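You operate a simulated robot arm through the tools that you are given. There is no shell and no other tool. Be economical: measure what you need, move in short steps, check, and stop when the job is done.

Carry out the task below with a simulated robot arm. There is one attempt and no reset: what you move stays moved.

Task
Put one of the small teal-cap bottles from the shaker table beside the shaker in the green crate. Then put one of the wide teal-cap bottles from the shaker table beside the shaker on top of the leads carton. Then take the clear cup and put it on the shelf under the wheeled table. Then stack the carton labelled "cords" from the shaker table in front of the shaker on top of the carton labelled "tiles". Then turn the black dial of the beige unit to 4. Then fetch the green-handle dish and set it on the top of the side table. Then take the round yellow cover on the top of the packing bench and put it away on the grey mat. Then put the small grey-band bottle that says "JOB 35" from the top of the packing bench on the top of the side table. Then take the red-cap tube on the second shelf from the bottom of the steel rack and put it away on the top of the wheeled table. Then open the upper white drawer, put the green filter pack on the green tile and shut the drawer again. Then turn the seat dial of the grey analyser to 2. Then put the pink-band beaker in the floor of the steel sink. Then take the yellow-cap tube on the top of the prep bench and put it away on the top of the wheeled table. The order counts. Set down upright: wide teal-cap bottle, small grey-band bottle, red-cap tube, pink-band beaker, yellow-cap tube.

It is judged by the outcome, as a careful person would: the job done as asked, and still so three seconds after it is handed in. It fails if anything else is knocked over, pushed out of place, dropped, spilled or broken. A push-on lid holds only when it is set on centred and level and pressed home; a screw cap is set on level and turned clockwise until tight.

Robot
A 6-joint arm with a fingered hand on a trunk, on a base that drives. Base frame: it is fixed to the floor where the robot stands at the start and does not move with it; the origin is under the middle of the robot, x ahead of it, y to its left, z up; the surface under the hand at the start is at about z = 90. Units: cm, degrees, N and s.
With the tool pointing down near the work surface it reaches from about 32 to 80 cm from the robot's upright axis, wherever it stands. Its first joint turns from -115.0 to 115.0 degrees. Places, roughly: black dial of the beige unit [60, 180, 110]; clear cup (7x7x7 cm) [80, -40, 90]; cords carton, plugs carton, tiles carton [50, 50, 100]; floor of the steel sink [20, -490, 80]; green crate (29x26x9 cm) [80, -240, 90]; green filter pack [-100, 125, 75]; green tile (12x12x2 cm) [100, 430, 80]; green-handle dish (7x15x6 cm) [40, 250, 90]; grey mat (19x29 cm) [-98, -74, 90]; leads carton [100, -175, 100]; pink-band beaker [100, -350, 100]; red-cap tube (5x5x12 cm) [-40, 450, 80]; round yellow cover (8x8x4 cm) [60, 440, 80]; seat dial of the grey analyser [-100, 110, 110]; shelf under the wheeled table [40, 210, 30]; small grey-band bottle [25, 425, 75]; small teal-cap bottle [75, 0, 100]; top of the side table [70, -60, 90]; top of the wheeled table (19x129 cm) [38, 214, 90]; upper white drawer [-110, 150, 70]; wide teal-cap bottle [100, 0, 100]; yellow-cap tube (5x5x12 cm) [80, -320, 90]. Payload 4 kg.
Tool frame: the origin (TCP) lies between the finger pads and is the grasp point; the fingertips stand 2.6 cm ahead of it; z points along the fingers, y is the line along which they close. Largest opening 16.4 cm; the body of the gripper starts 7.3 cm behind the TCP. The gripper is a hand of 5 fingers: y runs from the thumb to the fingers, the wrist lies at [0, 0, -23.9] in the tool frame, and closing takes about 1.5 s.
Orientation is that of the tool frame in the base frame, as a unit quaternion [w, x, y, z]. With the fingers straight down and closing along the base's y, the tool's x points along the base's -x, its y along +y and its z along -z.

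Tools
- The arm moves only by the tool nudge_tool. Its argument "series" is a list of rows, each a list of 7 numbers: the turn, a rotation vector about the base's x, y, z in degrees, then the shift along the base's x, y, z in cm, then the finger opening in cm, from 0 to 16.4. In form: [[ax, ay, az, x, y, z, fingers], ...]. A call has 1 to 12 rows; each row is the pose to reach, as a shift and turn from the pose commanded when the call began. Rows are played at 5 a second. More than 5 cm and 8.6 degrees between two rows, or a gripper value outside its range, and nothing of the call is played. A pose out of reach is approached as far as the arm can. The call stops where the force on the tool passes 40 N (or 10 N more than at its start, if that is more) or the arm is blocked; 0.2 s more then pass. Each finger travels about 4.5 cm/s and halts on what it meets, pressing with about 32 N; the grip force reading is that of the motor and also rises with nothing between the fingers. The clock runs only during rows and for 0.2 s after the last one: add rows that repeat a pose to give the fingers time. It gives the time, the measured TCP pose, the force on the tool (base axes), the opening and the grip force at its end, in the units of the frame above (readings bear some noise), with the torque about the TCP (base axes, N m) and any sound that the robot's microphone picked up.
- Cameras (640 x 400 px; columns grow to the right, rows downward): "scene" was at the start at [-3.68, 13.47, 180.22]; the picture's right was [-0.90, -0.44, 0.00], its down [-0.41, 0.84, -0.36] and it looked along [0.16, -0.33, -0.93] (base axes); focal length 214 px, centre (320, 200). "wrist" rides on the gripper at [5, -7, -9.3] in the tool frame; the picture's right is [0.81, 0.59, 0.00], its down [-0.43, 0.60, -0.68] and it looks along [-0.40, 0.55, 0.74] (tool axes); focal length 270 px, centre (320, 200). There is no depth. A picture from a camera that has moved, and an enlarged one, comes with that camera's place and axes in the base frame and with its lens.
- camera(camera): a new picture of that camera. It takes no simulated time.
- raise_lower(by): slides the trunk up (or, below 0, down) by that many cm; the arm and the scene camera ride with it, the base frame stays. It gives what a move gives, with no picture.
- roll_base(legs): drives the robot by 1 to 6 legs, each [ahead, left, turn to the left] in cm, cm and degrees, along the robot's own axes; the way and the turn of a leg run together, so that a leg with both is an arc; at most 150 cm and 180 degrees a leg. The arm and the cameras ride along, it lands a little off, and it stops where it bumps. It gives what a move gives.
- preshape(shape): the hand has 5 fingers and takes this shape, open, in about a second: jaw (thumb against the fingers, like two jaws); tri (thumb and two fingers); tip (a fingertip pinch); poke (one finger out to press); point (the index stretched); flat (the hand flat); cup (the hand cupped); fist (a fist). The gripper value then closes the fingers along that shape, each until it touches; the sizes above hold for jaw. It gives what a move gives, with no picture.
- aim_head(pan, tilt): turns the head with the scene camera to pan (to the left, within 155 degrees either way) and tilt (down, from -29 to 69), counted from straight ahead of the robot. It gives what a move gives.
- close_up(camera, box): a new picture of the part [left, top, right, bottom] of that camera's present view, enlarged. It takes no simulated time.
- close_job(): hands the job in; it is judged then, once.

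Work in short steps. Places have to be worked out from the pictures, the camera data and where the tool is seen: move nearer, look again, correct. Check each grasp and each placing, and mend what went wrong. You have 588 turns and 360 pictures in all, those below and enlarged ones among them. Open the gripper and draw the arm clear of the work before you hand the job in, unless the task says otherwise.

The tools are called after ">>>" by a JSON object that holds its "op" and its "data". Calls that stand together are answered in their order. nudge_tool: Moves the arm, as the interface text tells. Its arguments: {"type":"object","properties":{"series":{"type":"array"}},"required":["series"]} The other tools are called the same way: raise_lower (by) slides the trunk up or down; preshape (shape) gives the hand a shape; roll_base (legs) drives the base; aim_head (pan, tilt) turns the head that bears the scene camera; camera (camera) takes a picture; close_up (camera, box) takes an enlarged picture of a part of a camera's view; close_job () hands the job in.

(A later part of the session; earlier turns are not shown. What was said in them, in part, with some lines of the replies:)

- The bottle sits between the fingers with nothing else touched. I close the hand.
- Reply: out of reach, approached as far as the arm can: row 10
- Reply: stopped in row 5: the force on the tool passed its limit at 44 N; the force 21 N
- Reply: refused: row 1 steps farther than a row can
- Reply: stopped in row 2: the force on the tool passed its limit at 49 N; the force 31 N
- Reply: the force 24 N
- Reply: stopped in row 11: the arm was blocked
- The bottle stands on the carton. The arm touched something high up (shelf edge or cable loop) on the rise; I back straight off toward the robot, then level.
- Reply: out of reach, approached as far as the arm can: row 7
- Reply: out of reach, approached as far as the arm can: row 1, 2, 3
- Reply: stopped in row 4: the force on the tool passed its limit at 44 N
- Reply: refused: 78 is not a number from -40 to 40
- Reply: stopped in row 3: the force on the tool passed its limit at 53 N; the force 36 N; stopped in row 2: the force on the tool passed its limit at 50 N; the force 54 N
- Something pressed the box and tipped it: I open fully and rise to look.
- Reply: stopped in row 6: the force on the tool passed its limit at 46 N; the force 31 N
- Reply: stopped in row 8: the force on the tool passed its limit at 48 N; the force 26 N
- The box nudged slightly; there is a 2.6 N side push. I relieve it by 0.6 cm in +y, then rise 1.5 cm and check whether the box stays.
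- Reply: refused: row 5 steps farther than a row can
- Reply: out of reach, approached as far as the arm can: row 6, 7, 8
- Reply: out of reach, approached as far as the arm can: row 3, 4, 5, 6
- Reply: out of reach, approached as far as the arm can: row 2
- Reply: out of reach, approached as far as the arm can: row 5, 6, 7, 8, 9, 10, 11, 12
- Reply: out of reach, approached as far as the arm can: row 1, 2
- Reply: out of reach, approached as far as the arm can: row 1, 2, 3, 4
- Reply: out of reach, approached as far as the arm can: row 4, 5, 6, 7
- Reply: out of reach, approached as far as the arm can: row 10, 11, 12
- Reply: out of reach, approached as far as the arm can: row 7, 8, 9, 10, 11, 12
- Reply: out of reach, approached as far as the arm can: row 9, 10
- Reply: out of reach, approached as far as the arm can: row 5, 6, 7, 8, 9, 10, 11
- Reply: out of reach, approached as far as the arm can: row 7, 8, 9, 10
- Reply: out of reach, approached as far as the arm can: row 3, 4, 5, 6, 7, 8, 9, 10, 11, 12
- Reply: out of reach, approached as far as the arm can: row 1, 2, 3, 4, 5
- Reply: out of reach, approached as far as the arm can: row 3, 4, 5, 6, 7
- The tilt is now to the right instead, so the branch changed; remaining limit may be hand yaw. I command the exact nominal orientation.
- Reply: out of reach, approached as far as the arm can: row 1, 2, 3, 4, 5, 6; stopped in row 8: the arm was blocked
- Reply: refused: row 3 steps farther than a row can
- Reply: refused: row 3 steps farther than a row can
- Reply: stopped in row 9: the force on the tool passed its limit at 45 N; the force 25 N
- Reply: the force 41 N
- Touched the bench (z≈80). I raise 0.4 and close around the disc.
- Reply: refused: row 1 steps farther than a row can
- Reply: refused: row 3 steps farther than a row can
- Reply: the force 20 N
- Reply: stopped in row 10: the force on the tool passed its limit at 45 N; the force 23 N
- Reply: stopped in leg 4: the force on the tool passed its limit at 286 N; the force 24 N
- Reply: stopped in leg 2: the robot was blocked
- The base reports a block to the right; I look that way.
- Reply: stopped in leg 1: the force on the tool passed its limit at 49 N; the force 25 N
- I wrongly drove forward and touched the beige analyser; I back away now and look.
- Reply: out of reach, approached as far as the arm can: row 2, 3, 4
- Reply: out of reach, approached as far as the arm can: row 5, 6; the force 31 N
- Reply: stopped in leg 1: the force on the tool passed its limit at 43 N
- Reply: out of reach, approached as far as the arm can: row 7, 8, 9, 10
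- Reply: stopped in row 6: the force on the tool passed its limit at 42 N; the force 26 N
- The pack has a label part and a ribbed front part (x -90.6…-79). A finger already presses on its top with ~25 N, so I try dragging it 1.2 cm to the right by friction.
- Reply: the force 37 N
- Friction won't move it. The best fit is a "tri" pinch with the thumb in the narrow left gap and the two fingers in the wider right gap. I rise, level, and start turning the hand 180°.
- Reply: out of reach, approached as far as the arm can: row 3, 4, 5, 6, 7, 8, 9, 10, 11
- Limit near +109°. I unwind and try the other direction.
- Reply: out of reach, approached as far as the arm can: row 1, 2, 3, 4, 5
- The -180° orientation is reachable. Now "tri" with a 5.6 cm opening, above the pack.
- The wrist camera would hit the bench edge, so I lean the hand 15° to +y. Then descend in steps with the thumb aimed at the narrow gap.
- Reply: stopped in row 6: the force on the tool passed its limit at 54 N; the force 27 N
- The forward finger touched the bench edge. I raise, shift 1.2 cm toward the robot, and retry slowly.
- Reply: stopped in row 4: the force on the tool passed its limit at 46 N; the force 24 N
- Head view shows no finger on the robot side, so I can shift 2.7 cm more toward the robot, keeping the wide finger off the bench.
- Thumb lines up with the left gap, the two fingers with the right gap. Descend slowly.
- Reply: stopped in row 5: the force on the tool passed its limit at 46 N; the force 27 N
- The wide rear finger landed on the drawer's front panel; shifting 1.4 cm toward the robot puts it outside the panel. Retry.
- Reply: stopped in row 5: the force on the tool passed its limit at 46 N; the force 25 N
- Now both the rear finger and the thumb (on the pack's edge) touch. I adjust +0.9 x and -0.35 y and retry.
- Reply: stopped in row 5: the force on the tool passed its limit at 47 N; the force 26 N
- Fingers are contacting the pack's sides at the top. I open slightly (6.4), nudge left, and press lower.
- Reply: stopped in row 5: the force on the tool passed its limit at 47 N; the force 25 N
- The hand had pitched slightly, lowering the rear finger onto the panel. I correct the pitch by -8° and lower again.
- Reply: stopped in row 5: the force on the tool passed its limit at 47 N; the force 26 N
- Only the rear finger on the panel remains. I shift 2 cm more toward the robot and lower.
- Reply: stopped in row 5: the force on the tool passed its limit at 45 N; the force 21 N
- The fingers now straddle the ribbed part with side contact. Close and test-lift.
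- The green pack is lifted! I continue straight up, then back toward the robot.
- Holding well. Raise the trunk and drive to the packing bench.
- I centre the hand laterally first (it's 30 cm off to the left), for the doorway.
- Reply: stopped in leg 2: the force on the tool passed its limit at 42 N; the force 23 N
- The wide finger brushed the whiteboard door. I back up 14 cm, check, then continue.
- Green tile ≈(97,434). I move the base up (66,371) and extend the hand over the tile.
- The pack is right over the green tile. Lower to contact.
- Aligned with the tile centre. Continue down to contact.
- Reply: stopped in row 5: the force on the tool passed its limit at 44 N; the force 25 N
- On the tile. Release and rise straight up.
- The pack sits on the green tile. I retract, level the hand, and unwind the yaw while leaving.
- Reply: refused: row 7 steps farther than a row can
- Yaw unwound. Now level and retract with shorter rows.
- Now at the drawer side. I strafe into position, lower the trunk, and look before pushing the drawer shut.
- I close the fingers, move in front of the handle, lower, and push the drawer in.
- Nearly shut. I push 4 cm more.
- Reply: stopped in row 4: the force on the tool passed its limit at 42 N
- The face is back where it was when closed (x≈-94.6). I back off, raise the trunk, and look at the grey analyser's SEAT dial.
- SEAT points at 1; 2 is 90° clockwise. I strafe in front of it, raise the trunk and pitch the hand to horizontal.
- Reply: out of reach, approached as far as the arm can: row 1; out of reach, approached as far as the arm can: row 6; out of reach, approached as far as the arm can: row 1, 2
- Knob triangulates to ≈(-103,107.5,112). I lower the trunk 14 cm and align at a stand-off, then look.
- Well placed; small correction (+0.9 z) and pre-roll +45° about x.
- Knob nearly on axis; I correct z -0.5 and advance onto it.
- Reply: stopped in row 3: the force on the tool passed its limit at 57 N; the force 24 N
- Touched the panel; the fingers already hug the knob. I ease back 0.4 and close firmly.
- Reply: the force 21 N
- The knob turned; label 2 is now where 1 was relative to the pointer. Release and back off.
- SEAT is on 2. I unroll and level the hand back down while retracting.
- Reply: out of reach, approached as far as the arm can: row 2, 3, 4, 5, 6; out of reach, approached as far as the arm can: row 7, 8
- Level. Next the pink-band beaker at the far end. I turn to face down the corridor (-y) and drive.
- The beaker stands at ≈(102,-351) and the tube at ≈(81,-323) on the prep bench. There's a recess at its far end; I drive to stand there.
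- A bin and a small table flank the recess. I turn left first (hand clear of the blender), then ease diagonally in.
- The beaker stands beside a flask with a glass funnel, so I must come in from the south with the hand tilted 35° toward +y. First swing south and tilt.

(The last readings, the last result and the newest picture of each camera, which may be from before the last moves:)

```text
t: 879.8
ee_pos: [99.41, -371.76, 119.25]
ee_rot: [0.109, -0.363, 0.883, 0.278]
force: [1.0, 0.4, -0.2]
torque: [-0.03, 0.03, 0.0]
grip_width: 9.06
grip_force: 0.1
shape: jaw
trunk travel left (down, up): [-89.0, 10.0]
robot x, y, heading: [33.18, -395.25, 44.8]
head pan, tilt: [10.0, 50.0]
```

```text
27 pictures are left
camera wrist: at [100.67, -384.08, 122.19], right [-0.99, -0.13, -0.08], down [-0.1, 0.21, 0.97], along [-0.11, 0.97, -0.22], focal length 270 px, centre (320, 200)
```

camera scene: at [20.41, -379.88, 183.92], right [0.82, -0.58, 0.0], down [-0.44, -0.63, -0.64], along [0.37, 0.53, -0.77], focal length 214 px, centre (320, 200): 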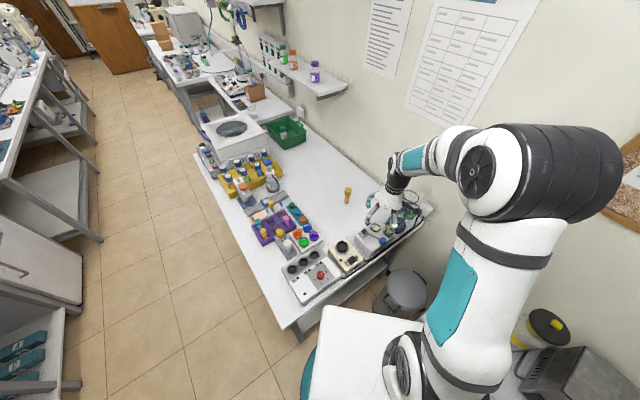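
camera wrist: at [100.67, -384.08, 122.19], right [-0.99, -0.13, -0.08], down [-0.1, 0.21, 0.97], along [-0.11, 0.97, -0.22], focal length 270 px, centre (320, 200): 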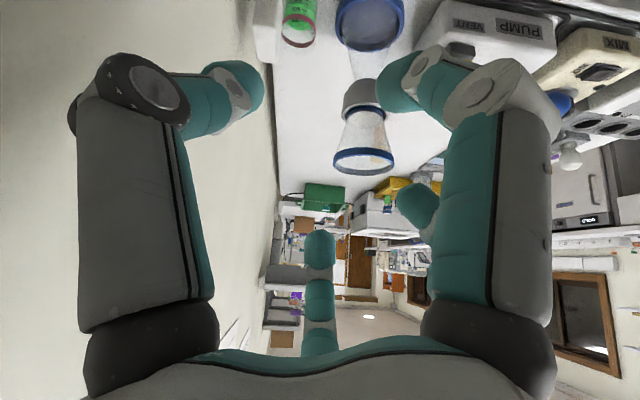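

Beaker ≈(101.4,-351.3), rim z≈92; wall ~4 cm to its right. I go to a pre-grasp point with a 7 cm opening and check.

>>> {"op": "nudge_tool", "data": {"series": [[0, 0, 2, 0.5, 2.7, -3.6, 8], [0, 0, 4, 1, 5.4, -7.2, 7.5], [0, 0, 6, 1.5, 8.1, -10.8, 7], [0, 0, 6, 2, 10.9, -14.5, 7], [0, 0, 6, 2, 13.6, -18, 7]]}}

>>> {"op": "camera", "data": {"camera": "wrist"}}

```text
t: 881.0
ee_pos: [101.17, -358.04, 101.24]
ee_rot: [0.094, -0.409, 0.862, 0.283]
force: [0.4, 0.2, -0.1]
torque: [-0.01, 0.02, 0.03]
grip_width: 7.04
grip_force: 0.0
shape: jaw
trunk travel left (down, up): [-89.0, 10.0]
robot x, y, heading: [33.42, -395.13, 44.6]
head pan, tilt: [10.0, 50.0]
```

```text
26 pictures are left
camera wrist: at [103.73, -370.02, 104.04], right [-0.97, -0.23, -0.08], down [-0.13, 0.2, 0.97], along [-0.21, 0.95, -0.22], focal length 270 px, centre (320, 200)
```

wrist: 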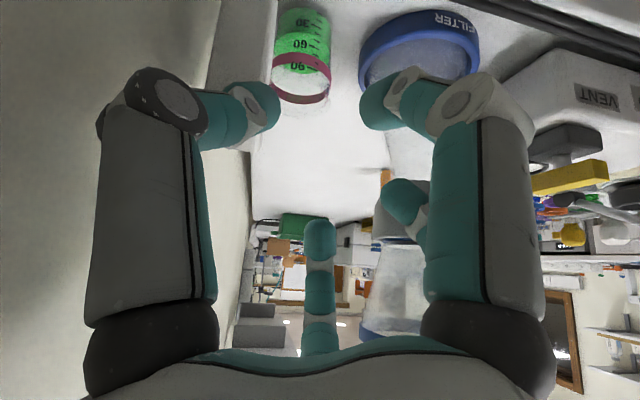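

Beaker refined to x≈101.9. I advance along the axis onto its upper part.

>>> {"op": "nudge_tool", "data": {"series": [[0, 0, 0, 0.7, 2.2, -3.2, 7], [0, 0, 0, 0.8, 4.5, -6.5, 7], [0, 0, 0, 0.8, 6, -8.7, 7], [0, 0, 0, 0.8, 7.2, -10.3, 7]]}}

>>> {"op": "camera", "data": {"camera": "wrist"}}

```text
t: 882.0
ee_pos: [101.54, -350.86, 90.92]
ee_rot: [0.094, -0.409, 0.862, 0.284]
force: [-0.8, -0.1, -0.2]
torque: [-0.01, -0.04, 0.01]
grip_width: 7.02
grip_force: 0.1
shape: jaw
trunk travel left (down, up): [-89.0, 10.0]
robot x, y, heading: [33.34, -394.82, 45.0]
head pan, tilt: [10.0, 50.0]
```

```text
25 pictures are left
camera wrist: at [104.16, -362.85, 93.74], right [-0.97, -0.23, -0.08], down [-0.12, 0.2, 0.97], along [-0.21, 0.95, -0.22], focal length 270 px, centre (320, 200)
```

wrist: 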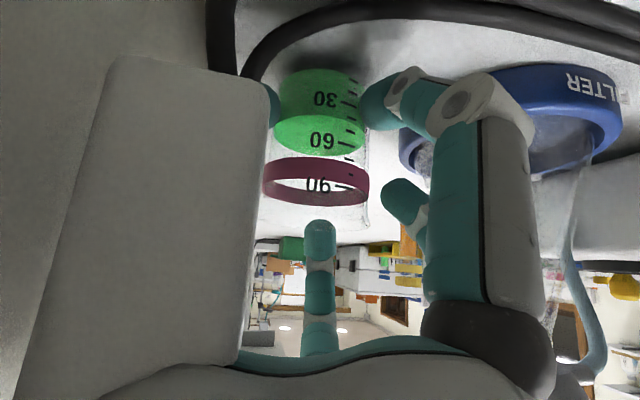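

The beaker is between the fingers (white wall box near but untouched). Close.

>>> {"op": "nudge_tool", "data": {"series": [[0, 0, 0, 0, 0, 0, 6], [0, 0, 0, 0, 0, 0, 5], [0, 0, 0, 0, 0, 0, 4], [0, 0, 0, 0, 0, 0, 3], [0, 0, 0, 0, 0, 0, 3], [0, 0, 0, 0, 0, 0, 3]]}}

>>> {"op": "nudge_tool", "data": {"series": [[0, 0, 0, 0, 0, 1, 3], [0, 0, 0, 0, 0, 3, 3]]}}

>>> {"op": "camera", "data": {"camera": "wrist"}}

```text
t: 883.4
ee_pos: [101.47, -351.01, 91.0]
ee_rot: [0.095, -0.409, 0.863, 0.283]
force: [1.0, -1.1, 6.3]
torque: [-0.22, -0.04, 0.04]
grip_width: 5.25
grip_force: 31.9
shape: jaw
trunk travel left (down, up): [-89.0, 10.0]
robot x, y, heading: [32.95, -394.61, 44.8]
head pan, tilt: [10.0, 50.0]
```

```text
t: 884.0
ee_pos: [101.55, -350.83, 93.97]
ee_rot: [0.094, -0.41, 0.862, 0.284]
force: [-0.3, -0.2, -0.6]
torque: [-0.02, 0.02, -0.01]
grip_width: 5.25
grip_force: 32.1
shape: jaw
trunk travel left (down, up): [-89.0, 10.0]
robot x, y, heading: [33.21, -394.96, 44.7]
head pan, tilt: [10.0, 50.0]
```

```text
24 pictures are left
camera wrist: at [104.23, -362.88, 96.78], right [-0.97, -0.23, -0.08], down [-0.12, 0.2, 0.97], along [-0.21, 0.95, -0.22], focal length 270 px, centre (320, 200)
```

wrist: 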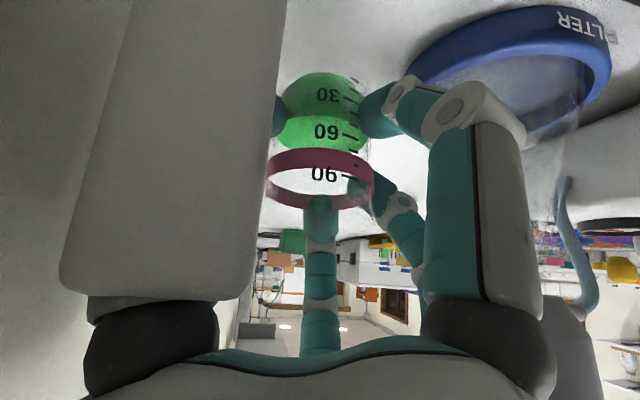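

Lifted with the beaker upright. I ease away from the wall box and withdraw up and south.

>>> {"op": "nudge_tool", "data": {"series": [[0, 0, 0, -0.8, -0.3, 1.5, 3], [0, 0, 0, -1.2, -1.5, 4, 3], [0, 0, 0, -1.5, -3.5, 7, 3], [0, 0, 0, -1.5, -6, 10.5, 3], [0, 0, 0, -1.5, -9, 14, 3], [0, 0, 0, -1.5, -12, 17.5, 3], [0, 0, 0, -1.5, -15, 20.5, 3], [0, 0, 0, -3, -18, 23, 3]]}}

>>> {"op": "aim_head", "data": {"pan": -10, "tilt": 45}}

>>> {"op": "camera", "data": {"camera": "scene"}}

```text
t: 885.8
ee_pos: [98.58, -368.81, 117.26]
ee_rot: [0.094, -0.41, 0.862, 0.283]
force: [-0.9, -0.1, -1.2]
torque: [0.02, 0.0, 0.0]
grip_width: 5.21
grip_force: 32.0
shape: jaw
trunk travel left (down, up): [-89.0, 10.0]
robot x, y, heading: [33.48, -395.36, 44.7]
head pan, tilt: [10.0, 50.0]
```

```text
t: 886.6
ee_pos: [98.74, -368.77, 117.24]
ee_rot: [0.095, -0.409, 0.862, 0.283]
force: [-0.3, 0.2, -0.6]
torque: [0.02, 0.03, 0.0]
grip_width: 5.21
grip_force: 32.5
shape: jaw
trunk travel left (down, up): [-89.0, 10.0]
robot x, y, heading: [33.4, -395.3, 45.1]
head pan, tilt: [-10.0, 45.0]
```

```text
23 pictures are left
camera scene: at [22.64, -381.56, 184.61], right [0.57, -0.82, 0.0], down [-0.58, -0.4, -0.71], along [0.58, 0.4, -0.71], focal length 214 px, centre (320, 200)
```

scene: 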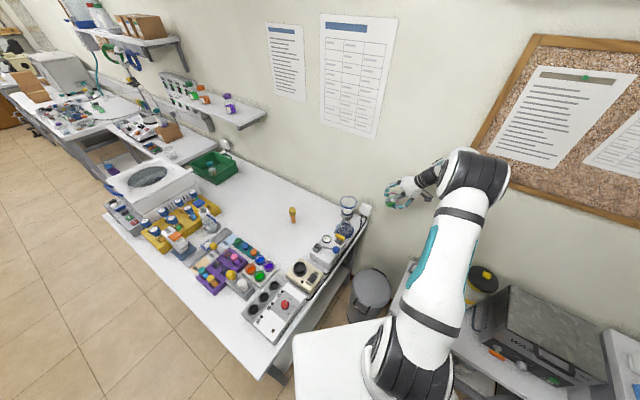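

Beaker is secure. I back out of the recess westward, then draw the hand in before turning to the sink.

>>> {"op": "roll_base", "data": {"legs": [[-40, 40, 0]]}}

>>> {"op": "nudge_tool", "data": {"series": [[0, 0, 0, -4.5, 1.3, 0, 3], [0, 0, 0, -9, 2.6, 0, 3], [0, 0, 0, -13.5, 3.9, 0, 3], [0, 0, 0, -18, 5.2, 0, 3], [0, 0, 0, -22.5, 6.5, 0, 3], [0, 0, 0, -26, 7.5, 0, 3]]}}

```text
t: 889.9
ee_pos: [41.35, -367.79, 117.33]
ee_rot: [0.094, -0.411, 0.862, 0.283]
force: [-0.2, 0.3, -1.1]
torque: [0.0, -0.01, 0.0]
grip_width: 5.23
grip_force: 32.0
shape: jaw
trunk travel left (down, up): [-89.0, 10.0]
robot x, y, heading: [-23.69, -394.56, 45.0]
head pan, tilt: [-10.0, 45.0]
```

```text
t: 891.3
ee_pos: [15.24, -360.31, 117.0]
ee_rot: [0.093, -0.41, 0.862, 0.283]
force: [-0.2, 0.0, -1.1]
torque: [0.0, -0.02, 0.0]
grip_width: 5.23
grip_force: 31.6
shape: jaw
trunk travel left (down, up): [-89.0, 10.0]
robot x, y, heading: [-23.57, -394.36, 45.0]
head pan, tilt: [-10.0, 45.0]
```

Now turn to face the sink counter and look.

>>> {"op": "roll_base", "data": {"legs": [[0, 0, -135], [0, 40, 0]]}}

>>> {"op": "aim_head", "data": {"pan": 0, "tilt": 45}}

>>> {"op": "camera", "data": {"camera": "scene"}}

```text
t: 899.4
ee_pos: [12.02, -446.77, 116.92]
ee_rot: [0.297, 0.645, 0.704, 0.019]
force: [0.2, 0.0, -0.3]
torque: [0.0, 0.02, -0.02]
grip_width: 5.2
grip_force: 31.6
shape: jaw
trunk travel left (down, up): [-89.0, 10.0]
robot x, y, heading: [16.1, -395.1, -90.9]
head pan, tilt: [-10.0, 45.0]
```

```text
t: 900.2
ee_pos: [12.11, -446.73, 116.92]
ee_rot: [0.298, 0.644, 0.704, 0.02]
force: [1.3, 0.0, -0.9]
torque: [0.03, 0.0, 0.0]
grip_width: 5.19
grip_force: 31.6
shape: jaw
trunk travel left (down, up): [-89.0, 10.0]
robot x, y, heading: [16.34, -395.16, -91.1]
head pan, tilt: [0.0, 45.0]
```

```text
22 pictures are left
camera scene: at [34.8, -397.61, 184.61], right [-1.0, 0.02, 0.0], down [0.01, 0.71, -0.71], along [-0.01, -0.71, -0.71], focal length 214 px, centre (320, 200)
```

scene: 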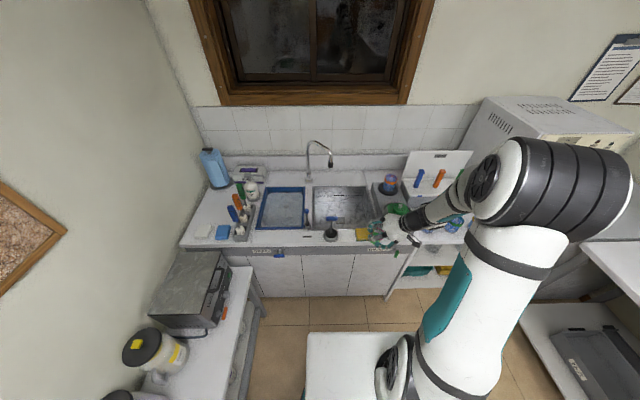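

The basin spans x≈-1…38, y≈-471…-506. I drive 24 cm closer and move the beaker over (14,-488).

>>> {"op": "roll_base", "data": {"legs": [[23, 0, 1]]}}

>>> {"op": "nudge_tool", "data": {"series": [[0, 0, 0, 0.5, -4, -1, 3], [0, 0, 0, 1, -8, -2, 3], [0, 0, 0, 1.5, -12, -4, 3], [0, 0, 0, 1.8, -15, -7, 3], [0, 0, 0, 2, -17.5, -10.5, 3]]}}

>>> {"op": "camera", "data": {"camera": "wrist"}}

>>> {"op": "close_up", "data": {"camera": "scene", "box": [280, 110, 440, 230]}}

```text
t: 901.9
ee_pos: [12.45, -469.69, 116.77]
ee_rot: [0.298, 0.64, 0.708, 0.021]
force: [-0.2, -0.2, -1.3]
torque: [0.01, -0.02, 0.02]
grip_width: 5.21
grip_force: 32.2
shape: jaw
trunk travel left (down, up): [-89.0, 10.0]
robot x, y, heading: [16.6, -417.73, -90.2]
head pan, tilt: [0.0, 45.0]
```

```text
t: 903.1
ee_pos: [14.37, -487.13, 106.13]
ee_rot: [0.298, 0.64, 0.708, 0.022]
force: [-0.7, 0.2, -0.8]
torque: [-0.01, 0.05, 0.02]
grip_width: 5.18
grip_force: 31.9
shape: jaw
trunk travel left (down, up): [-89.0, 10.0]
robot x, y, heading: [16.42, -418.22, -90.4]
head pan, tilt: [0.0, 45.0]
```

```text
21 pictures are left
camera wrist: at [3.99, -480.47, 109.01], right [0.52, 0.85, -0.08], down [0.23, -0.05, 0.97], along [0.82, -0.53, -0.22], focal length 270 px, centre (320, 200)
```

wrist: 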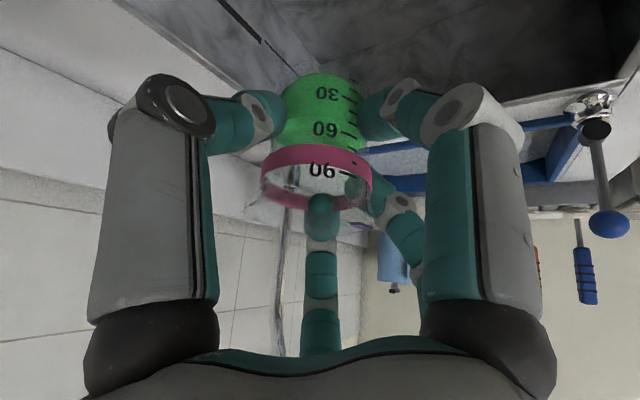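

```text
3.33 times, centred on (360, 170) of scene
camera zoom: at [34.64, -420.38, 184.61], right [-1.0, 0.0, 0.0], down [0.0, 0.71, -0.71], along [0.0, -0.71, -0.71], focal length 715 px, centre (187, 300)
```

zoom: 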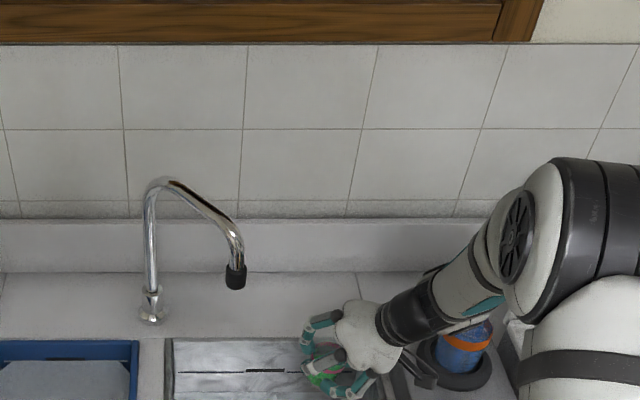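

Over the basin, away from the faucet. Lower progressively to the floor.

>>> {"op": "nudge_tool", "data": {"series": [[0, 0, 0, 0, 0, -4.5, 3], [0, 0, 0, 0, 0, -9, 3], [0, 0, 0, 0, 0, -13, 3], [0, 0, 0, 0, 0, -16, 3], [0, 0, 0, 0, 0, -18, 3]]}}

>>> {"op": "nudge_tool", "data": {"series": [[0, 0, 0, 0, 0, -0.6, 3], [0, 0, 0, 0, 0, -1.2, 3], [0, 0, 0, 0, 0, -1.8, 3], [0, 0, 0, 0, 0, -2.4, 3], [0, 0, 0, 0, 0, -3, 3], [0, 0, 0, 0, 0, -3.6, 3], [0, 0, 0, 0, 0, -4.2, 3], [0, 0, 0, 0, 0, -4.8, 3], [0, 0, 0, 0, 0, -5.4, 3], [0, 0, 0, 0, 0, -6, 3]]}}

>>> {"op": "camera", "data": {"camera": "wrist"}}

```text
t: 904.3
ee_pos: [14.27, -487.84, 88.43]
ee_rot: [0.295, 0.642, 0.708, 0.025]
force: [0.1, -0.1, -0.6]
torque: [0.02, 0.0, 0.01]
grip_width: 5.19
grip_force: 32.1
shape: jaw
out of reach, approached as far as the arm can: row 4, 5
trunk travel left (down, up): [-89.0, 10.0]
robot x, y, heading: [16.13, -418.08, -90.1]
head pan, tilt: [0.0, 45.0]
```

```text
t: 904.9
ee_pos: [14.2, -488.26, 88.3]
ee_rot: [0.299, 0.64, 0.708, 0.018]
force: [1.9, 9.2, 25.2]
torque: [1.75, 3.03, -1.1]
grip_width: 5.19
grip_force: 32.0
shape: jaw
trunk travel left (down, up): [-89.0, 10.0]
robot x, y, heading: [15.92, -417.99, -90.4]
head pan, tilt: [0.0, 45.0]
stopped in row 3: the force on the tool passed its limit at 48 N (the readings are from after the stop); the commanded pose is now the measured one
```

```text
19 pictures are left
camera wrist: at [3.8, -481.49, 91.12], right [0.52, 0.85, -0.08], down [0.23, -0.05, 0.97], along [0.82, -0.53, -0.22], focal length 270 px, centre (320, 200)
```

wrist: 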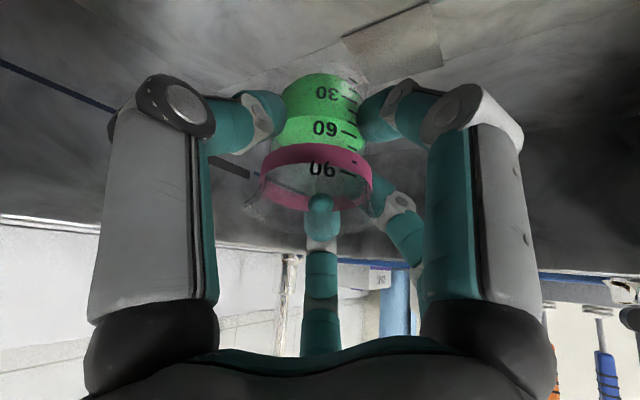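

The wrist camera met the basin's right rim. I raise, shift 7 cm left (+x) and lower again.

>>> {"op": "nudge_tool", "data": {"series": [[0, 0, 0, 0, 0, 3, 3], [0, 0, 0, 2, 0, 4.5, 3], [0, 0, 0, 5, 0, 4.5, 3], [0, 0, 0, 8, 0, 4, 3], [0, 0, 0, 8, 0, 0, 3], [0, 0, 0, 8, 0, -2, 3], [0, 0, 0, 8, 0, -3.5, 3]]}}

>>> {"op": "nudge_tool", "data": {"series": [[0, 0, 0, 0, 0, -0.6, 3], [0, 0, 0, 0, 0, -1.2, 3], [0, 0, 0, 0, 0, -1.8, 3], [0, 0, 0, 0, 0, -2.4, 3], [0, 0, 0, 0, 0, -3, 3], [0, 0, 0, 0, 0, -3.6, 3], [0, 0, 0, 0, 0, -4.2, 3], [0, 0, 0, 0, 0, -4.8, 3], [0, 0, 0, 0, 0, -5.4, 3], [0, 0, 0, 0, 0, -6, 3]]}}

>>> {"op": "camera", "data": {"camera": "wrist"}}

```text
t: 906.5
ee_pos: [22.15, -488.94, 84.21]
ee_rot: [0.294, 0.641, 0.709, 0.023]
force: [0.4, -1.4, -1.6]
torque: [-0.01, 0.0, 0.03]
grip_width: 5.17
grip_force: 32.1
shape: jaw
out of reach, approached as far as the arm can: row 6, 7
trunk travel left (down, up): [-89.0, 10.0]
robot x, y, heading: [16.07, -417.46, -90.2]
head pan, tilt: [0.0, 45.0]
```

```text
t: 908.0
ee_pos: [22.18, -489.5, 81.64]
ee_rot: [0.301, 0.638, 0.708, 0.018]
force: [-1.1, 5.6, 25.8]
torque: [0.4, 0.53, -0.04]
grip_width: 5.3
grip_force: 32.1
shape: jaw
trunk travel left (down, up): [-89.0, 10.0]
robot x, y, heading: [16.46, -417.93, -90.3]
head pan, tilt: [0.0, 45.0]
stopped in row 7: the force on the tool passed its limit at 43 N (the readings are from after the stop); the commanded pose is now the measured one
```

```text
18 pictures are left
camera wrist: at [11.79, -482.79, 84.52], right [0.52, 0.85, -0.08], down [0.23, -0.04, 0.97], along [0.82, -0.53, -0.22], focal length 270 px, centre (320, 200)
```

wrist: 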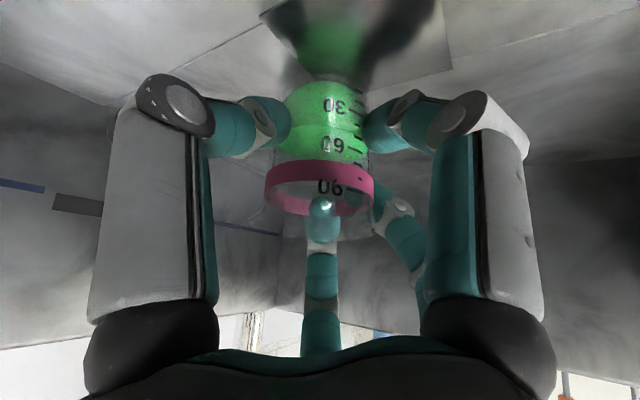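

Beaker is on the sink floor (reflection visible). Release and withdraw along the hand axis.

>>> {"op": "nudge_tool", "data": {"series": [[0, 0, 0, 0, 0.2, 0.3, 4.5], [0, 0, 0, 0, 0.2, 0.3, 5.5], [0, 0, 0, 0, 0.2, 0.3, 6.5], [0, 0, 0, 0, 0.2, 0.3, 7.5], [0, 0, 0, 0, 0.2, 0.3, 7.5], [0, 0, 0, -0.9, 0.9, 2, 7.5], [0, 0, 0, -2, 1.8, 4.5, 7.5], [0, 0, 0, -3.6, 3, 7.8, 7.5], [0, 0, 0, -5.2, 4.3, 11, 8], [0, 0, 0, -6.5, 5.4, 14.5, 8], [0, 0, 0, -7, 7, 18.5, 8]]}}

>>> {"op": "close_up", "data": {"camera": "scene", "box": [280, 150, 440, 250]}}

```text
t: 910.4
ee_pos: [15.17, -483.33, 100.37]
ee_rot: [0.295, 0.641, 0.708, 0.024]
force: [0.0, 0.4, -0.5]
torque: [0.01, 0.02, 0.01]
grip_width: 7.95
grip_force: 0.1
shape: jaw
out of reach, approached as far as the arm can: row 6, 7, 8, 9, 10, 11
trunk travel left (down, up): [-89.0, 10.0]
robot x, y, heading: [16.2, -417.78, -90.1]
head pan, tilt: [0.0, 45.0]
```

```text
4.00 times, centred on (360, 200) of scene
camera zoom: at [34.64, -419.94, 184.6], right [-1.0, 0.0, 0.0], down [0.0, 0.71, -0.71], along [0.0, -0.71, -0.71], focal length 858 px, centre (160, 200)
```

zoom: 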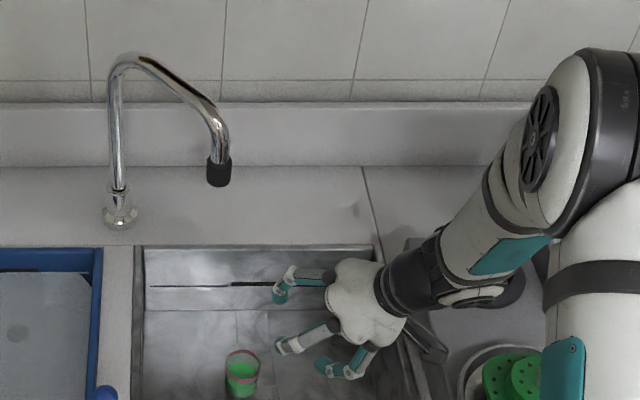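

The beaker stands upright in the sink. Now I level the hand and retract, then go for the yellow-cap tube.

>>> {"op": "nudge_tool", "data": {"series": [[4.4, 5.4, 0, 0, 2, 3, 8], [8.7, 10.9, 0, 0, 4, 6, 8], [13.1, 16.3, 0, 0, 6.5, 9, 9], [17.4, 21.8, 0, 0, 9, 12, 9], [21.8, 27.2, 0, 0, 11.5, 15, 10], [21.8, 27.2, 0, 0, 14, 18, 10]]}}

>>> {"op": "roll_base", "data": {"legs": [[-23, 0, 0], [0, -24, 0], [0, 0, 140]]}}

```text
t: 911.8
ee_pos: [15.01, -469.57, 118.17]
ee_rot: [-0.001, 0.671, 0.742, 0.002]
force: [0.1, 0.5, 0.9]
torque: [-0.02, 0.04, 0.0]
grip_width: 9.94
grip_force: 0.0
shape: jaw
trunk travel left (down, up): [-89.0, 10.0]
robot x, y, heading: [16.29, -417.43, -90.2]
head pan, tilt: [0.0, 45.0]
```

```text
t: 920.8
ee_pos: [24.77, -354.48, 118.01]
ee_rot: [-0.003, -0.489, 0.872, -0.001]
force: [-0.1, -0.1, -0.4]
torque: [-0.02, 0.0, -0.01]
grip_width: 9.94
grip_force: 0.0
shape: jaw
trunk travel left (down, up): [-89.0, 10.0]
robot x, y, heading: [-7.51, -395.01, 52.4]
head pan, tilt: [0.0, 45.0]
```

>>> {"op": "roll_base", "data": {"legs": [[28, -31, 0]]}}

>>> {"op": "camera", "data": {"camera": "wrist"}}

```text
t: 923.3
ee_pos: [65.77, -350.01, 117.96]
ee_rot: [-0.004, -0.491, 0.871, 0.0]
force: [0.0, -0.6, 0.1]
torque: [0.0, 0.0, 0.0]
grip_width: 9.94
grip_force: 0.0
shape: jaw
trunk travel left (down, up): [-89.0, 10.0]
robot x, y, heading: [33.16, -390.68, 52.6]
head pan, tilt: [0.0, 45.0]
```

```text
16 pictures are left
camera wrist: at [69.18, -357.8, 127.38], right [-0.92, -0.39, 0.01], down [-0.28, 0.68, 0.68], along [-0.27, 0.62, -0.74], focal length 270 px, centre (320, 200)
```

wrist: 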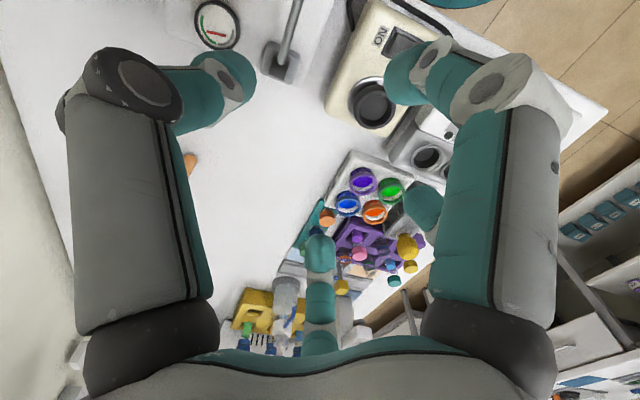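

Tube at ≈(80.2,-322.6). It's just beyond plain reach, so I pitch the hand 15° forward and move above it.

>>> {"op": "nudge_tool", "data": {"series": [[2, -1.4, 0, 2, 3.9, -1, 8], [4, -2.8, 0, 4, 7.8, -2, 8], [6, -4.2, 0, 6, 11.7, -3, 8], [8, -5.5, 0, 8, 15.6, -4, 8], [10, -6.9, 0, 10, 19.5, -5, 8], [12.3, -8.5, 0, 12, 23.4, -7, 8], [12.3, -8.5, 0, 14, 27, -10, 8]]}}

>>> {"op": "camera", "data": {"camera": "wrist"}}

```text
refused: row 7 steps farther than a row can; nothing moved
```

```text
15 pictures are left
camera wrist: at [69.18, -357.8, 127.38], right [-0.92, -0.39, 0.01], down [-0.28, 0.68, 0.68], along [-0.27, 0.62, -0.74], focal length 270 px, centre (320, 200)
```

wrist: 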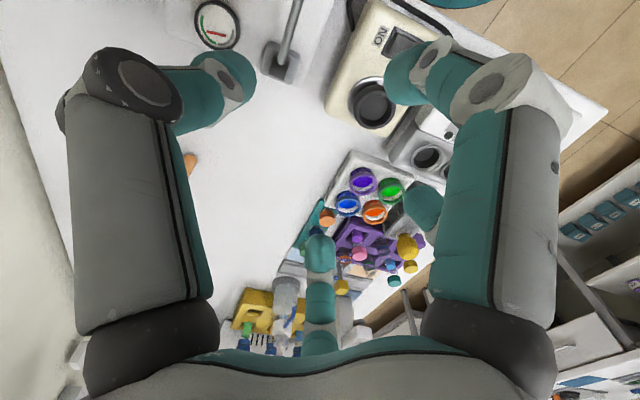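

One row was too long; again with shorter steps (and no picture until it has moved).

>>> {"op": "nudge_tool", "data": {"series": [[2, -1.4, 0, 2, 3.8, -1, 8], [4, -2.8, 0, 4, 7.6, -2, 8], [6, -4.2, 0, 6, 11.4, -3, 8], [8, -5.5, 0, 8, 15.2, -4, 8], [10, -6.9, 0, 10, 19, -5, 8], [12.3, -8.5, 0, 12, 22.8, -6, 8], [12.3, -8.5, 0, 13.6, 26, -8, 8], [12.3, -8.5, 0, 14, 27, -11, 8]]}}

```text
t: 925.1
ee_pos: [79.45, -323.0, 107.05]
ee_rot: [0.114, -0.487, 0.864, 0.056]
force: [0.1, 0.1, -0.1]
torque: [-0.01, 0.02, -0.02]
grip_width: 8.05
grip_force: 0.1
shape: jaw
trunk travel left (down, up): [-89.0, 10.0]
robot x, y, heading: [33.5, -390.91, 52.8]
head pan, tilt: [0.0, 45.0]
```

>>> {"op": "camera", "data": {"camera": "wrist"}}

```text
14 pictures are left
camera wrist: at [81.56, -332.65, 114.93], right [-0.91, -0.37, -0.21], down [-0.39, 0.53, 0.76], along [-0.16, 0.77, -0.62], focal length 270 px, centre (320, 200)
```

wrist: 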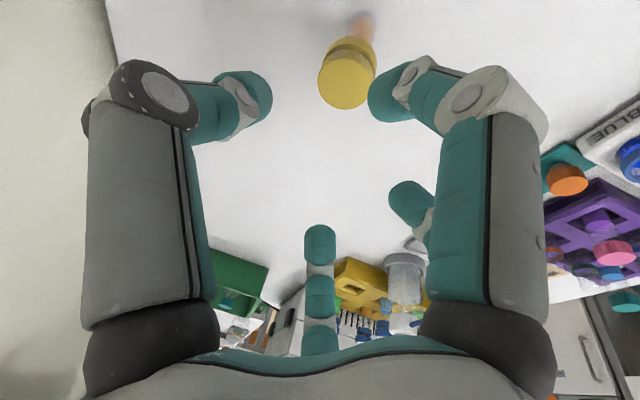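

Tube confirmed at (80.3,-323.1). Lower to z≈91.5 around its body and close.

>>> {"op": "nudge_tool", "data": {"series": [[0, 0, 0, 0.8, -0.1, -4.5, 8], [0, 0, 0, 0.8, -0.1, -9, 8], [0, 0, 0, 0.8, -0.1, -13, 8], [0, 0, 0, 0.8, -0.1, -15.5, 8]]}}

>>> {"op": "camera", "data": {"camera": "wrist"}}

```text
t: 926.1
ee_pos: [80.43, -323.1, 91.67]
ee_rot: [0.114, -0.486, 0.864, 0.057]
force: [0.4, 0.7, 0.1]
torque: [-0.03, -0.03, -0.02]
grip_width: 8.06
grip_force: 0.0
shape: jaw
trunk travel left (down, up): [-89.0, 10.0]
robot x, y, heading: [33.64, -390.74, 52.8]
head pan, tilt: [0.0, 45.0]
```

```text
13 pictures are left
camera wrist: at [82.59, -332.76, 99.57], right [-0.91, -0.37, -0.21], down [-0.39, 0.53, 0.76], along [-0.16, 0.77, -0.62], focal length 270 px, centre (320, 200)
```

wrist: 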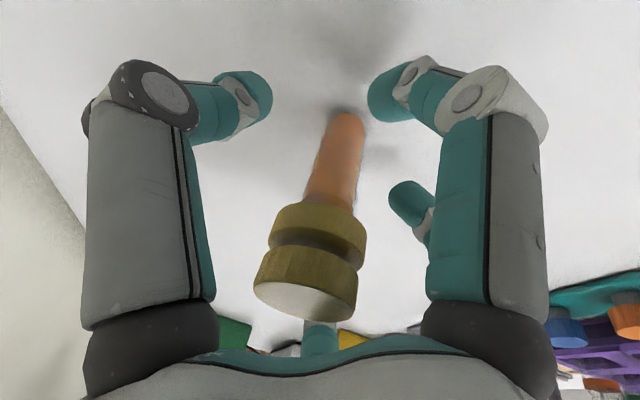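

Well centred on the body. Close, then lift slightly.

>>> {"op": "nudge_tool", "data": {"series": [[0, 0, 0, 0, 0, 0, 6], [0, 0, 0, 0, 0, 0, 4.5], [0, 0, 0, 0, 0, 0, 3], [0, 0, 0, 0, 0, 0, 1.5], [0, 0, 0, 0, 0, 0, 1], [0, 0, 0, 0, 0, 0, 1], [0, 0, 0, 0, 0, 0, 1], [0, 0, 0, 0, 0, 1, 1], [0, 0, 0, 0, 0, 3, 1], [0, 0, 0, 0, 0, 6, 1]]}}

>>> {"op": "camera", "data": {"camera": "wrist"}}

```text
t: 928.3
ee_pos: [80.68, -323.0, 97.67]
ee_rot: [0.114, -0.487, 0.864, 0.056]
force: [-0.1, -0.1, -0.2]
torque: [0.0, 0.03, -0.01]
grip_width: 2.35
grip_force: 31.9
shape: jaw
trunk travel left (down, up): [-89.0, 10.0]
robot x, y, heading: [33.41, -390.81, 52.9]
head pan, tilt: [0.0, 45.0]
```

```text
12 pictures are left
camera wrist: at [82.75, -332.65, 105.54], right [-0.91, -0.37, -0.21], down [-0.39, 0.53, 0.76], along [-0.16, 0.77, -0.62], focal length 270 px, centre (320, 200)
```

wrist: 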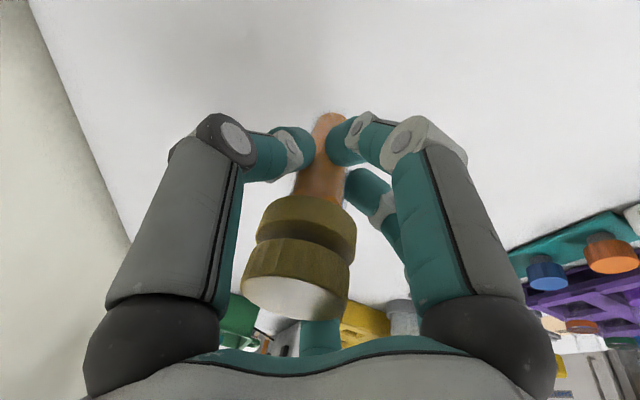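

Gripped, still upright. I raise and retract toward the robot.

>>> {"op": "nudge_tool", "data": {"series": [[0, 0, 0, 0, 0, 4.5, 1], [0, 0, 0, 0, 0, 9, 1], [0, 0, 0, -1, -1.5, 13, 1], [0, 0, 0, -3, -4.4, 16, 1], [0, 0, 0, -5.2, -7.6, 18.5, 1], [0, 0, 0, -7.6, -11.2, 20.5, 1], [0, 0, 0, -10, -14.8, 22, 1], [0, 0, 0, -12.5, -18.4, 23, 1], [0, 0, 0, -15, -22, 24, 1], [0, 0, 0, -17, -25, 24, 1]]}}

>>> {"op": "roll_base", "data": {"legs": [[-29, 34, 0]]}}

```text
t: 930.5
ee_pos: [63.07, -348.37, 121.84]
ee_rot: [0.114, -0.487, 0.864, 0.057]
force: [0.0, 0.3, -1.3]
torque: [0.01, 0.0, -0.02]
grip_width: 2.32
grip_force: 31.7
shape: jaw
trunk travel left (down, up): [-89.0, 10.0]
robot x, y, heading: [33.48, -390.57, 52.9]
head pan, tilt: [0.0, 45.0]
```

```text
t: 933.3
ee_pos: [18.11, -351.19, 121.84]
ee_rot: [0.113, -0.489, 0.863, 0.057]
force: [-1.1, 0.3, -0.2]
torque: [0.05, 0.0, -0.02]
grip_width: 2.32
grip_force: 32.2
shape: jaw
trunk travel left (down, up): [-89.0, 10.0]
robot x, y, heading: [-11.35, -393.76, 53.0]
head pan, tilt: [0.0, 45.0]
```

Now drive up the whole corridor to the wheeled table.

>>> {"op": "roll_base", "data": {"legs": [[-11, 15, 0], [0, 0, 37], [120, 0, 0], [120, 0, 0]]}}

```text
t: 947.9
ee_pos: [-34.86, -102.41, 121.85]
ee_rot: [-0.09, 0.738, -0.662, -0.09]
force: [0.5, 0.6, 0.0]
torque: [-0.02, 0.02, 0.0]
grip_width: 2.35
grip_force: 32.0
shape: jaw
trunk travel left (down, up): [-89.0, 10.0]
robot x, y, heading: [-32.46, -154.25, 90.3]
head pan, tilt: [0.0, 45.0]
```

>>> {"op": "roll_base", "data": {"legs": [[112, 0, 0], [112, 0, 0], [105, 0, 0], [0, 0, -90.3], [0, 66, 0]]}}

>>> {"op": "aim_head", "data": {"pan": 0, "tilt": 52}}

>>> {"op": "camera", "data": {"camera": "scene"}}

```text
t: 971.1
ee_pos: [28.52, 238.33, 121.92]
ee_rot: [0.128, -0.006, 0.992, -0.006]
force: [0.2, -0.3, 0.4]
torque: [0.0, 0.0, -0.02]
grip_width: 2.3
grip_force: 32.0
shape: jaw
trunk travel left (down, up): [-89.0, 10.0]
robot x, y, heading: [-23.54, 241.47, -5.3]
head pan, tilt: [0.0, 45.0]
```

```text
t: 971.8
ee_pos: [28.33, 238.3, 121.75]
ee_rot: [0.127, -0.007, 0.992, -0.005]
force: [1.0, 0.1, -0.8]
torque: [0.01, 0.04, 0.01]
grip_width: 2.33
grip_force: 32.1
shape: jaw
trunk travel left (down, up): [-89.0, 10.0]
robot x, y, heading: [-23.47, 240.87, -5.3]
head pan, tilt: [0.0, 52.0]
```

```text
11 pictures are left
camera scene: at [-20.2, 259.24, 183.66], right [-0.09, -1.0, 0.0], down [-0.78, 0.07, -0.62], along [0.61, -0.06, -0.79], focal length 214 px, centre (320, 200)
```

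scene: 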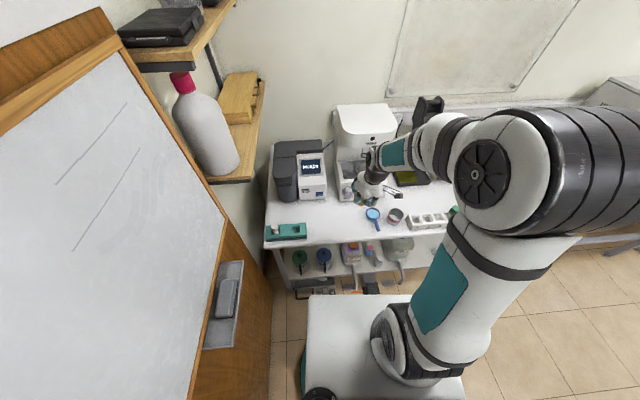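

I move over the free spot at ≈(37,250) and lower toward the table.

>>> {"op": "nudge_tool", "data": {"series": [[0, 0, 0, 2.2, 3, -2.5, 1], [0, 0, 0, 4.4, 6, -5, 1], [0, 0, 0, 6.6, 9, -7.5, 1], [0, 0, 0, 8.6, 11.5, -10.5, 1], [0, 0, 0, 8.6, 11.5, -15, 1], [0, 0, 0, 8.6, 11.5, -19, 1], [0, 0, 0, 8.6, 11.5, -22, 1]]}}

>>> {"op": "close_up", "data": {"camera": "scene", "box": [260, 150, 440, 260]}}

>>> {"op": "camera", "data": {"camera": "wrist"}}

```text
t: 973.4
ee_pos: [36.98, 250.11, 99.49]
ee_rot: [0.127, -0.006, 0.992, -0.006]
force: [-0.4, 0.1, -1.7]
torque: [0.0, 0.01, 0.0]
grip_width: 2.3
grip_force: 32.4
shape: jaw
trunk travel left (down, up): [-89.0, 10.0]
robot x, y, heading: [-22.99, 240.94, -5.3]
head pan, tilt: [0.0, 52.0]
```

```text
3.56 times, centred on (350, 205) of scene
camera zoom: at [-20.11, 259.27, 183.66], right [-0.09, -1.0, 0.0], down [-0.79, 0.07, -0.62], along [0.61, -0.06, -0.79], focal length 763 px, centre (213, 182)
```

zoom: 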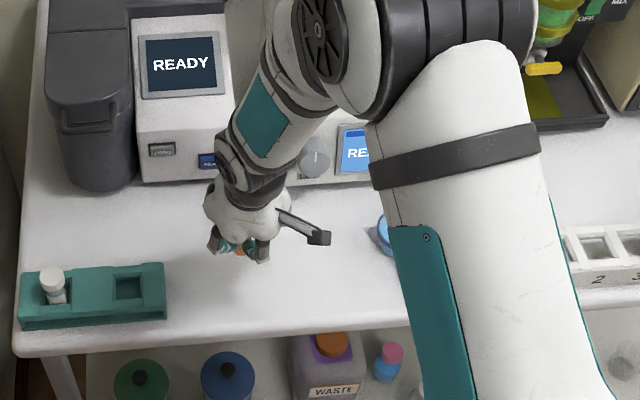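

```text
9 pictures are left
camera wrist: at [29.81, 243.13, 107.46], right [-0.79, 0.58, -0.21], down [0.24, 0.61, 0.76], along [0.56, 0.55, -0.62], focal length 270 px, centre (320, 200)
```

wrist: 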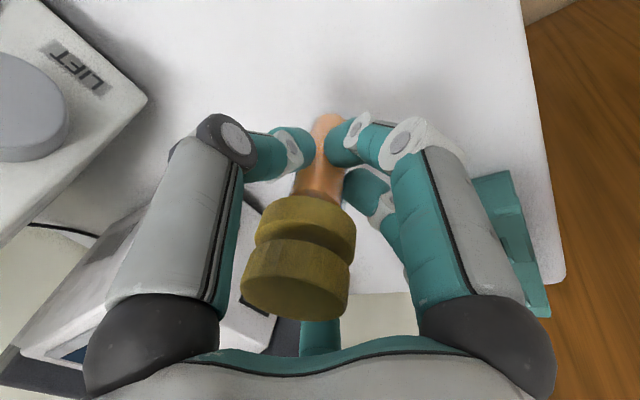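

Clear spot, tube still straight. Lower gently to contact.

>>> {"op": "nudge_tool", "data": {"series": [[0, 0, 0, 0, 0, -0.5, 1], [0, 0, 0, 0, 0, -1, 1], [0, 0, 0, 0, 0, -1.4, 1], [0, 0, 0, 0, 0, -1.8, 1]]}}

```text
t: 974.4
ee_pos: [37.03, 249.9, 98.0]
ee_rot: [0.126, -0.005, 0.992, -0.006]
force: [0.2, 0.3, -1.2]
torque: [-0.01, -0.02, -0.02]
grip_width: 2.32
grip_force: 32.5
shape: jaw
trunk travel left (down, up): [-89.0, 10.0]
robot x, y, heading: [-23.29, 241.13, -5.2]
head pan, tilt: [0.0, 52.0]
```

>>> {"op": "nudge_tool", "data": {"series": [[0, 0, 0, 0, 0, -0.3, 1], [0, 0, 0, 0, 0, -0.6, 1], [0, 0, 0, 0, 0, -0.9, 1], [0, 0, 0, 0, 0, -1.2, 1], [0, 0, 0, 0, 0, -1.4, 1]]}}

```text
t: 975.6
ee_pos: [37.11, 249.87, 96.63]
ee_rot: [0.127, -0.005, 0.992, -0.006]
force: [-0.3, 0.6, 2.5]
torque: [-0.01, -0.01, 0.0]
grip_width: 2.33
grip_force: 32.0
shape: jaw
trunk travel left (down, up): [-89.0, 10.0]
robot x, y, heading: [-22.84, 241.02, -5.0]
head pan, tilt: [0.0, 52.0]
```

Light contact. A touch more, then open slowly.

>>> {"op": "nudge_tool", "data": {"series": [[0, 0, 0, 0, 0, -0.2, 1], [0, 0, 0, 0, 0, -0.3, 1]]}}

>>> {"op": "nudge_tool", "data": {"series": [[0, 0, 0, 0, 0, 0.1, 2], [0, 0, 0, 0, 0, 0.1, 2.6], [0, 0, 0, 0, 0, 0.1, 3.2], [0, 0, 0, 0, 0, 0.1, 4], [0, 0, 0, 0, 0, 0.1, 5], [0, 0, 0, 0, 0, 0.1, 6.5], [0, 0, 0, 0, 0, 0.1, 8], [0, 0, 0, 0, 0, 0.1, 8.5]]}}

>>> {"op": "camera", "data": {"camera": "wrist"}}

```text
t: 976.2
ee_pos: [37.03, 249.78, 96.48]
ee_rot: [0.13, -0.006, 0.992, -0.006]
force: [2.1, -0.7, 21.8]
torque: [-0.08, 0.03, 0.05]
grip_width: 2.35
grip_force: 31.5
shape: jaw
trunk travel left (down, up): [-89.0, 10.0]
robot x, y, heading: [-23.46, 240.87, -5.4]
head pan, tilt: [0.0, 52.0]
```

```text
t: 978.0
ee_pos: [37.04, 249.84, 96.27]
ee_rot: [0.127, -0.006, 0.992, -0.006]
force: [0.0, 1.3, 0.4]
torque: [-0.02, 0.02, -0.01]
grip_width: 8.44
grip_force: 0.0
shape: jaw
trunk travel left (down, up): [-89.0, 10.0]
robot x, y, heading: [-23.11, 240.83, -5.3]
head pan, tilt: [0.0, 52.0]
```

```text
8 pictures are left
camera wrist: at [29.92, 242.97, 104.21], right [-0.79, 0.58, -0.21], down [0.24, 0.61, 0.76], along [0.56, 0.55, -0.62], focal length 270 px, centre (320, 200)
```

wrist: 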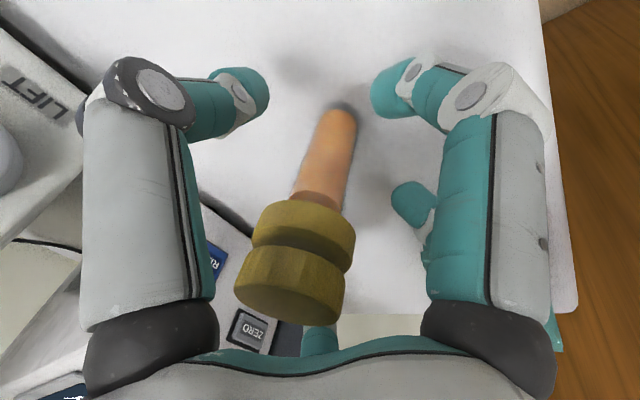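

Standing free. I rise straight up, then back.

>>> {"op": "nudge_tool", "data": {"series": [[0, 0, 0, 0, 0, 2, 8.5], [0, 0, 0, 0, 0, 5, 8.5], [0, 0, 0, 0, 0, 9, 8.5], [0, 0, 0, 0, 0, 13, 8.5], [0, 0, 0, -1, 0, 17, 8.5], [0, 3, 0, -4, 0, 20, 8.5], [0, 7, 0, -7.5, 0, 22, 8.5], [0, 11, 0, -11, 0, 24, 8.5], [0, 14.6, 0, -14, 0, 25, 8.5]]}}

>>> {"op": "roll_base", "data": {"legs": [[-12, 0, 0], [0, -45, 5]]}}

>>> {"op": "camera", "data": {"camera": "scene"}}

```text
t: 980.0
ee_pos: [23.12, 249.79, 121.22]
ee_rot: [0.0, -0.007, 1.0, -0.005]
force: [-0.7, 0.8, 0.5]
torque: [0.0, -0.03, 0.01]
grip_width: 8.45
grip_force: 0.0
shape: jaw
trunk travel left (down, up): [-89.0, 10.0]
robot x, y, heading: [-22.97, 240.86, -5.4]
head pan, tilt: [0.0, 52.0]
```

```text
t: 983.5
ee_pos: [8.22, 211.4, 121.24]
ee_rot: [0.001, -0.056, 0.998, -0.004]
force: [-1.2, -0.2, -0.4]
torque: [0.01, 0.02, 0.02]
grip_width: 8.47
grip_force: 0.1
shape: jaw
trunk travel left (down, up): [-89.0, 10.0]
robot x, y, heading: [-37.09, 198.14, 0.4]
head pan, tilt: [0.0, 52.0]
```

```text
7 pictures are left
camera scene: at [-35.82, 216.53, 183.66], right [0.0, -1.0, 0.0], down [-0.79, 0.0, -0.62], along [0.62, 0.0, -0.79], focal length 214 px, centre (320, 200)
```

scene: 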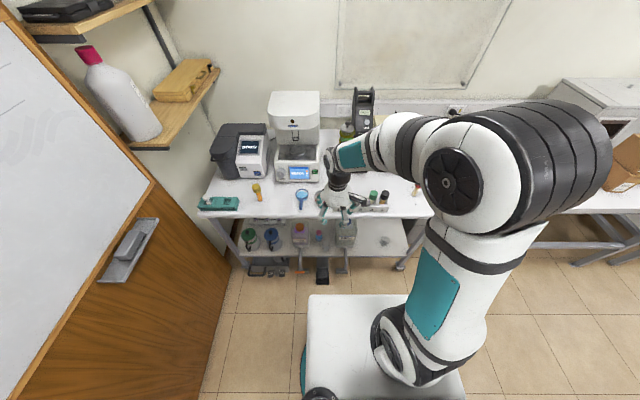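

Both tubes stand upright and the cup is still on the shelf. A quick check of the drawer behind me.

>>> {"op": "aim_head", "data": {"pan": -138, "tilt": 50}}

>>> {"op": "camera", "data": {"camera": "scene"}}

```text
t: 985.7
ee_pos: [8.3, 211.45, 121.13]
ee_rot: [-0.001, -0.054, 0.999, -0.005]
force: [-0.1, 0.8, 0.4]
torque: [-0.03, 0.01, -0.03]
grip_width: 8.48
grip_force: 0.1
shape: jaw
trunk travel left (down, up): [-89.0, 10.0]
robot x, y, heading: [-36.8, 198.34, 0.3]
head pan, tilt: [-138.0, 50.0]
```

```text
6 pictures are left
camera scene: at [-49.03, 211.42, 183.92], right [-0.67, 0.74, 0.0], down [0.57, 0.52, -0.64], along [-0.48, -0.43, -0.77], focal length 214 px, centre (320, 200)
```

scene: 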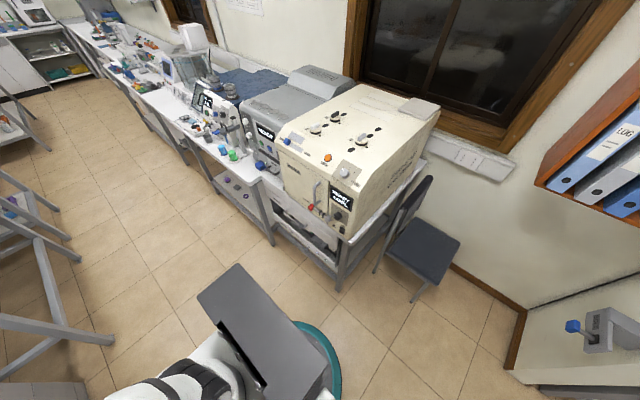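

>>> {"op": "close_up", "data": {"camera": "scene", "box": [240, 150, 360, 290]}}

```text
2.86 times, centred on (300, 220) of scene
camera zoom: at [-49.03, 211.42, 183.92], right [-0.67, 0.74, 0.0], down [0.57, 0.52, -0.64], along [-0.48, -0.43, -0.77], focal length 613 px, centre (377, 143)
```

zoom: 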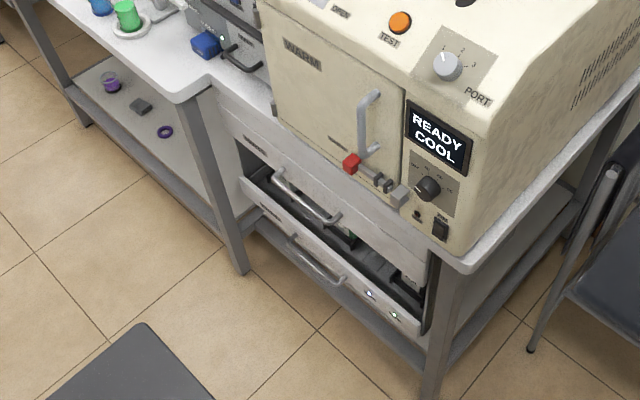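

The upper drawer is shut, everything placed, the gripper is open and the arm is clear. I hand the job in.

>>> {"op": "close_job", "data": {}}

```text
The job is handed in.
```

I did all thirteen steps in the order given and handed the job in; I don't have the result of the judging. Before handing in I saw both tubes upright, the clear cup on its shelf and the upper drawer shut. I checked the other placements when I made them.

Some contacts along the way could count against it:

- **Orange filter pack:** while I was getting the green pack out, it slid about half a centimetre inside its drawer compartment.
- **Cords carton:** it tipped once during a failed grasp and settled back. It now sits about 1 cm off centre on the tiles carton.
- **Bumps:** my arm or base touched the beige analyser and its bench, and the wooden door. I saw nothing displaced, though one hit on the door was hard (286 N).
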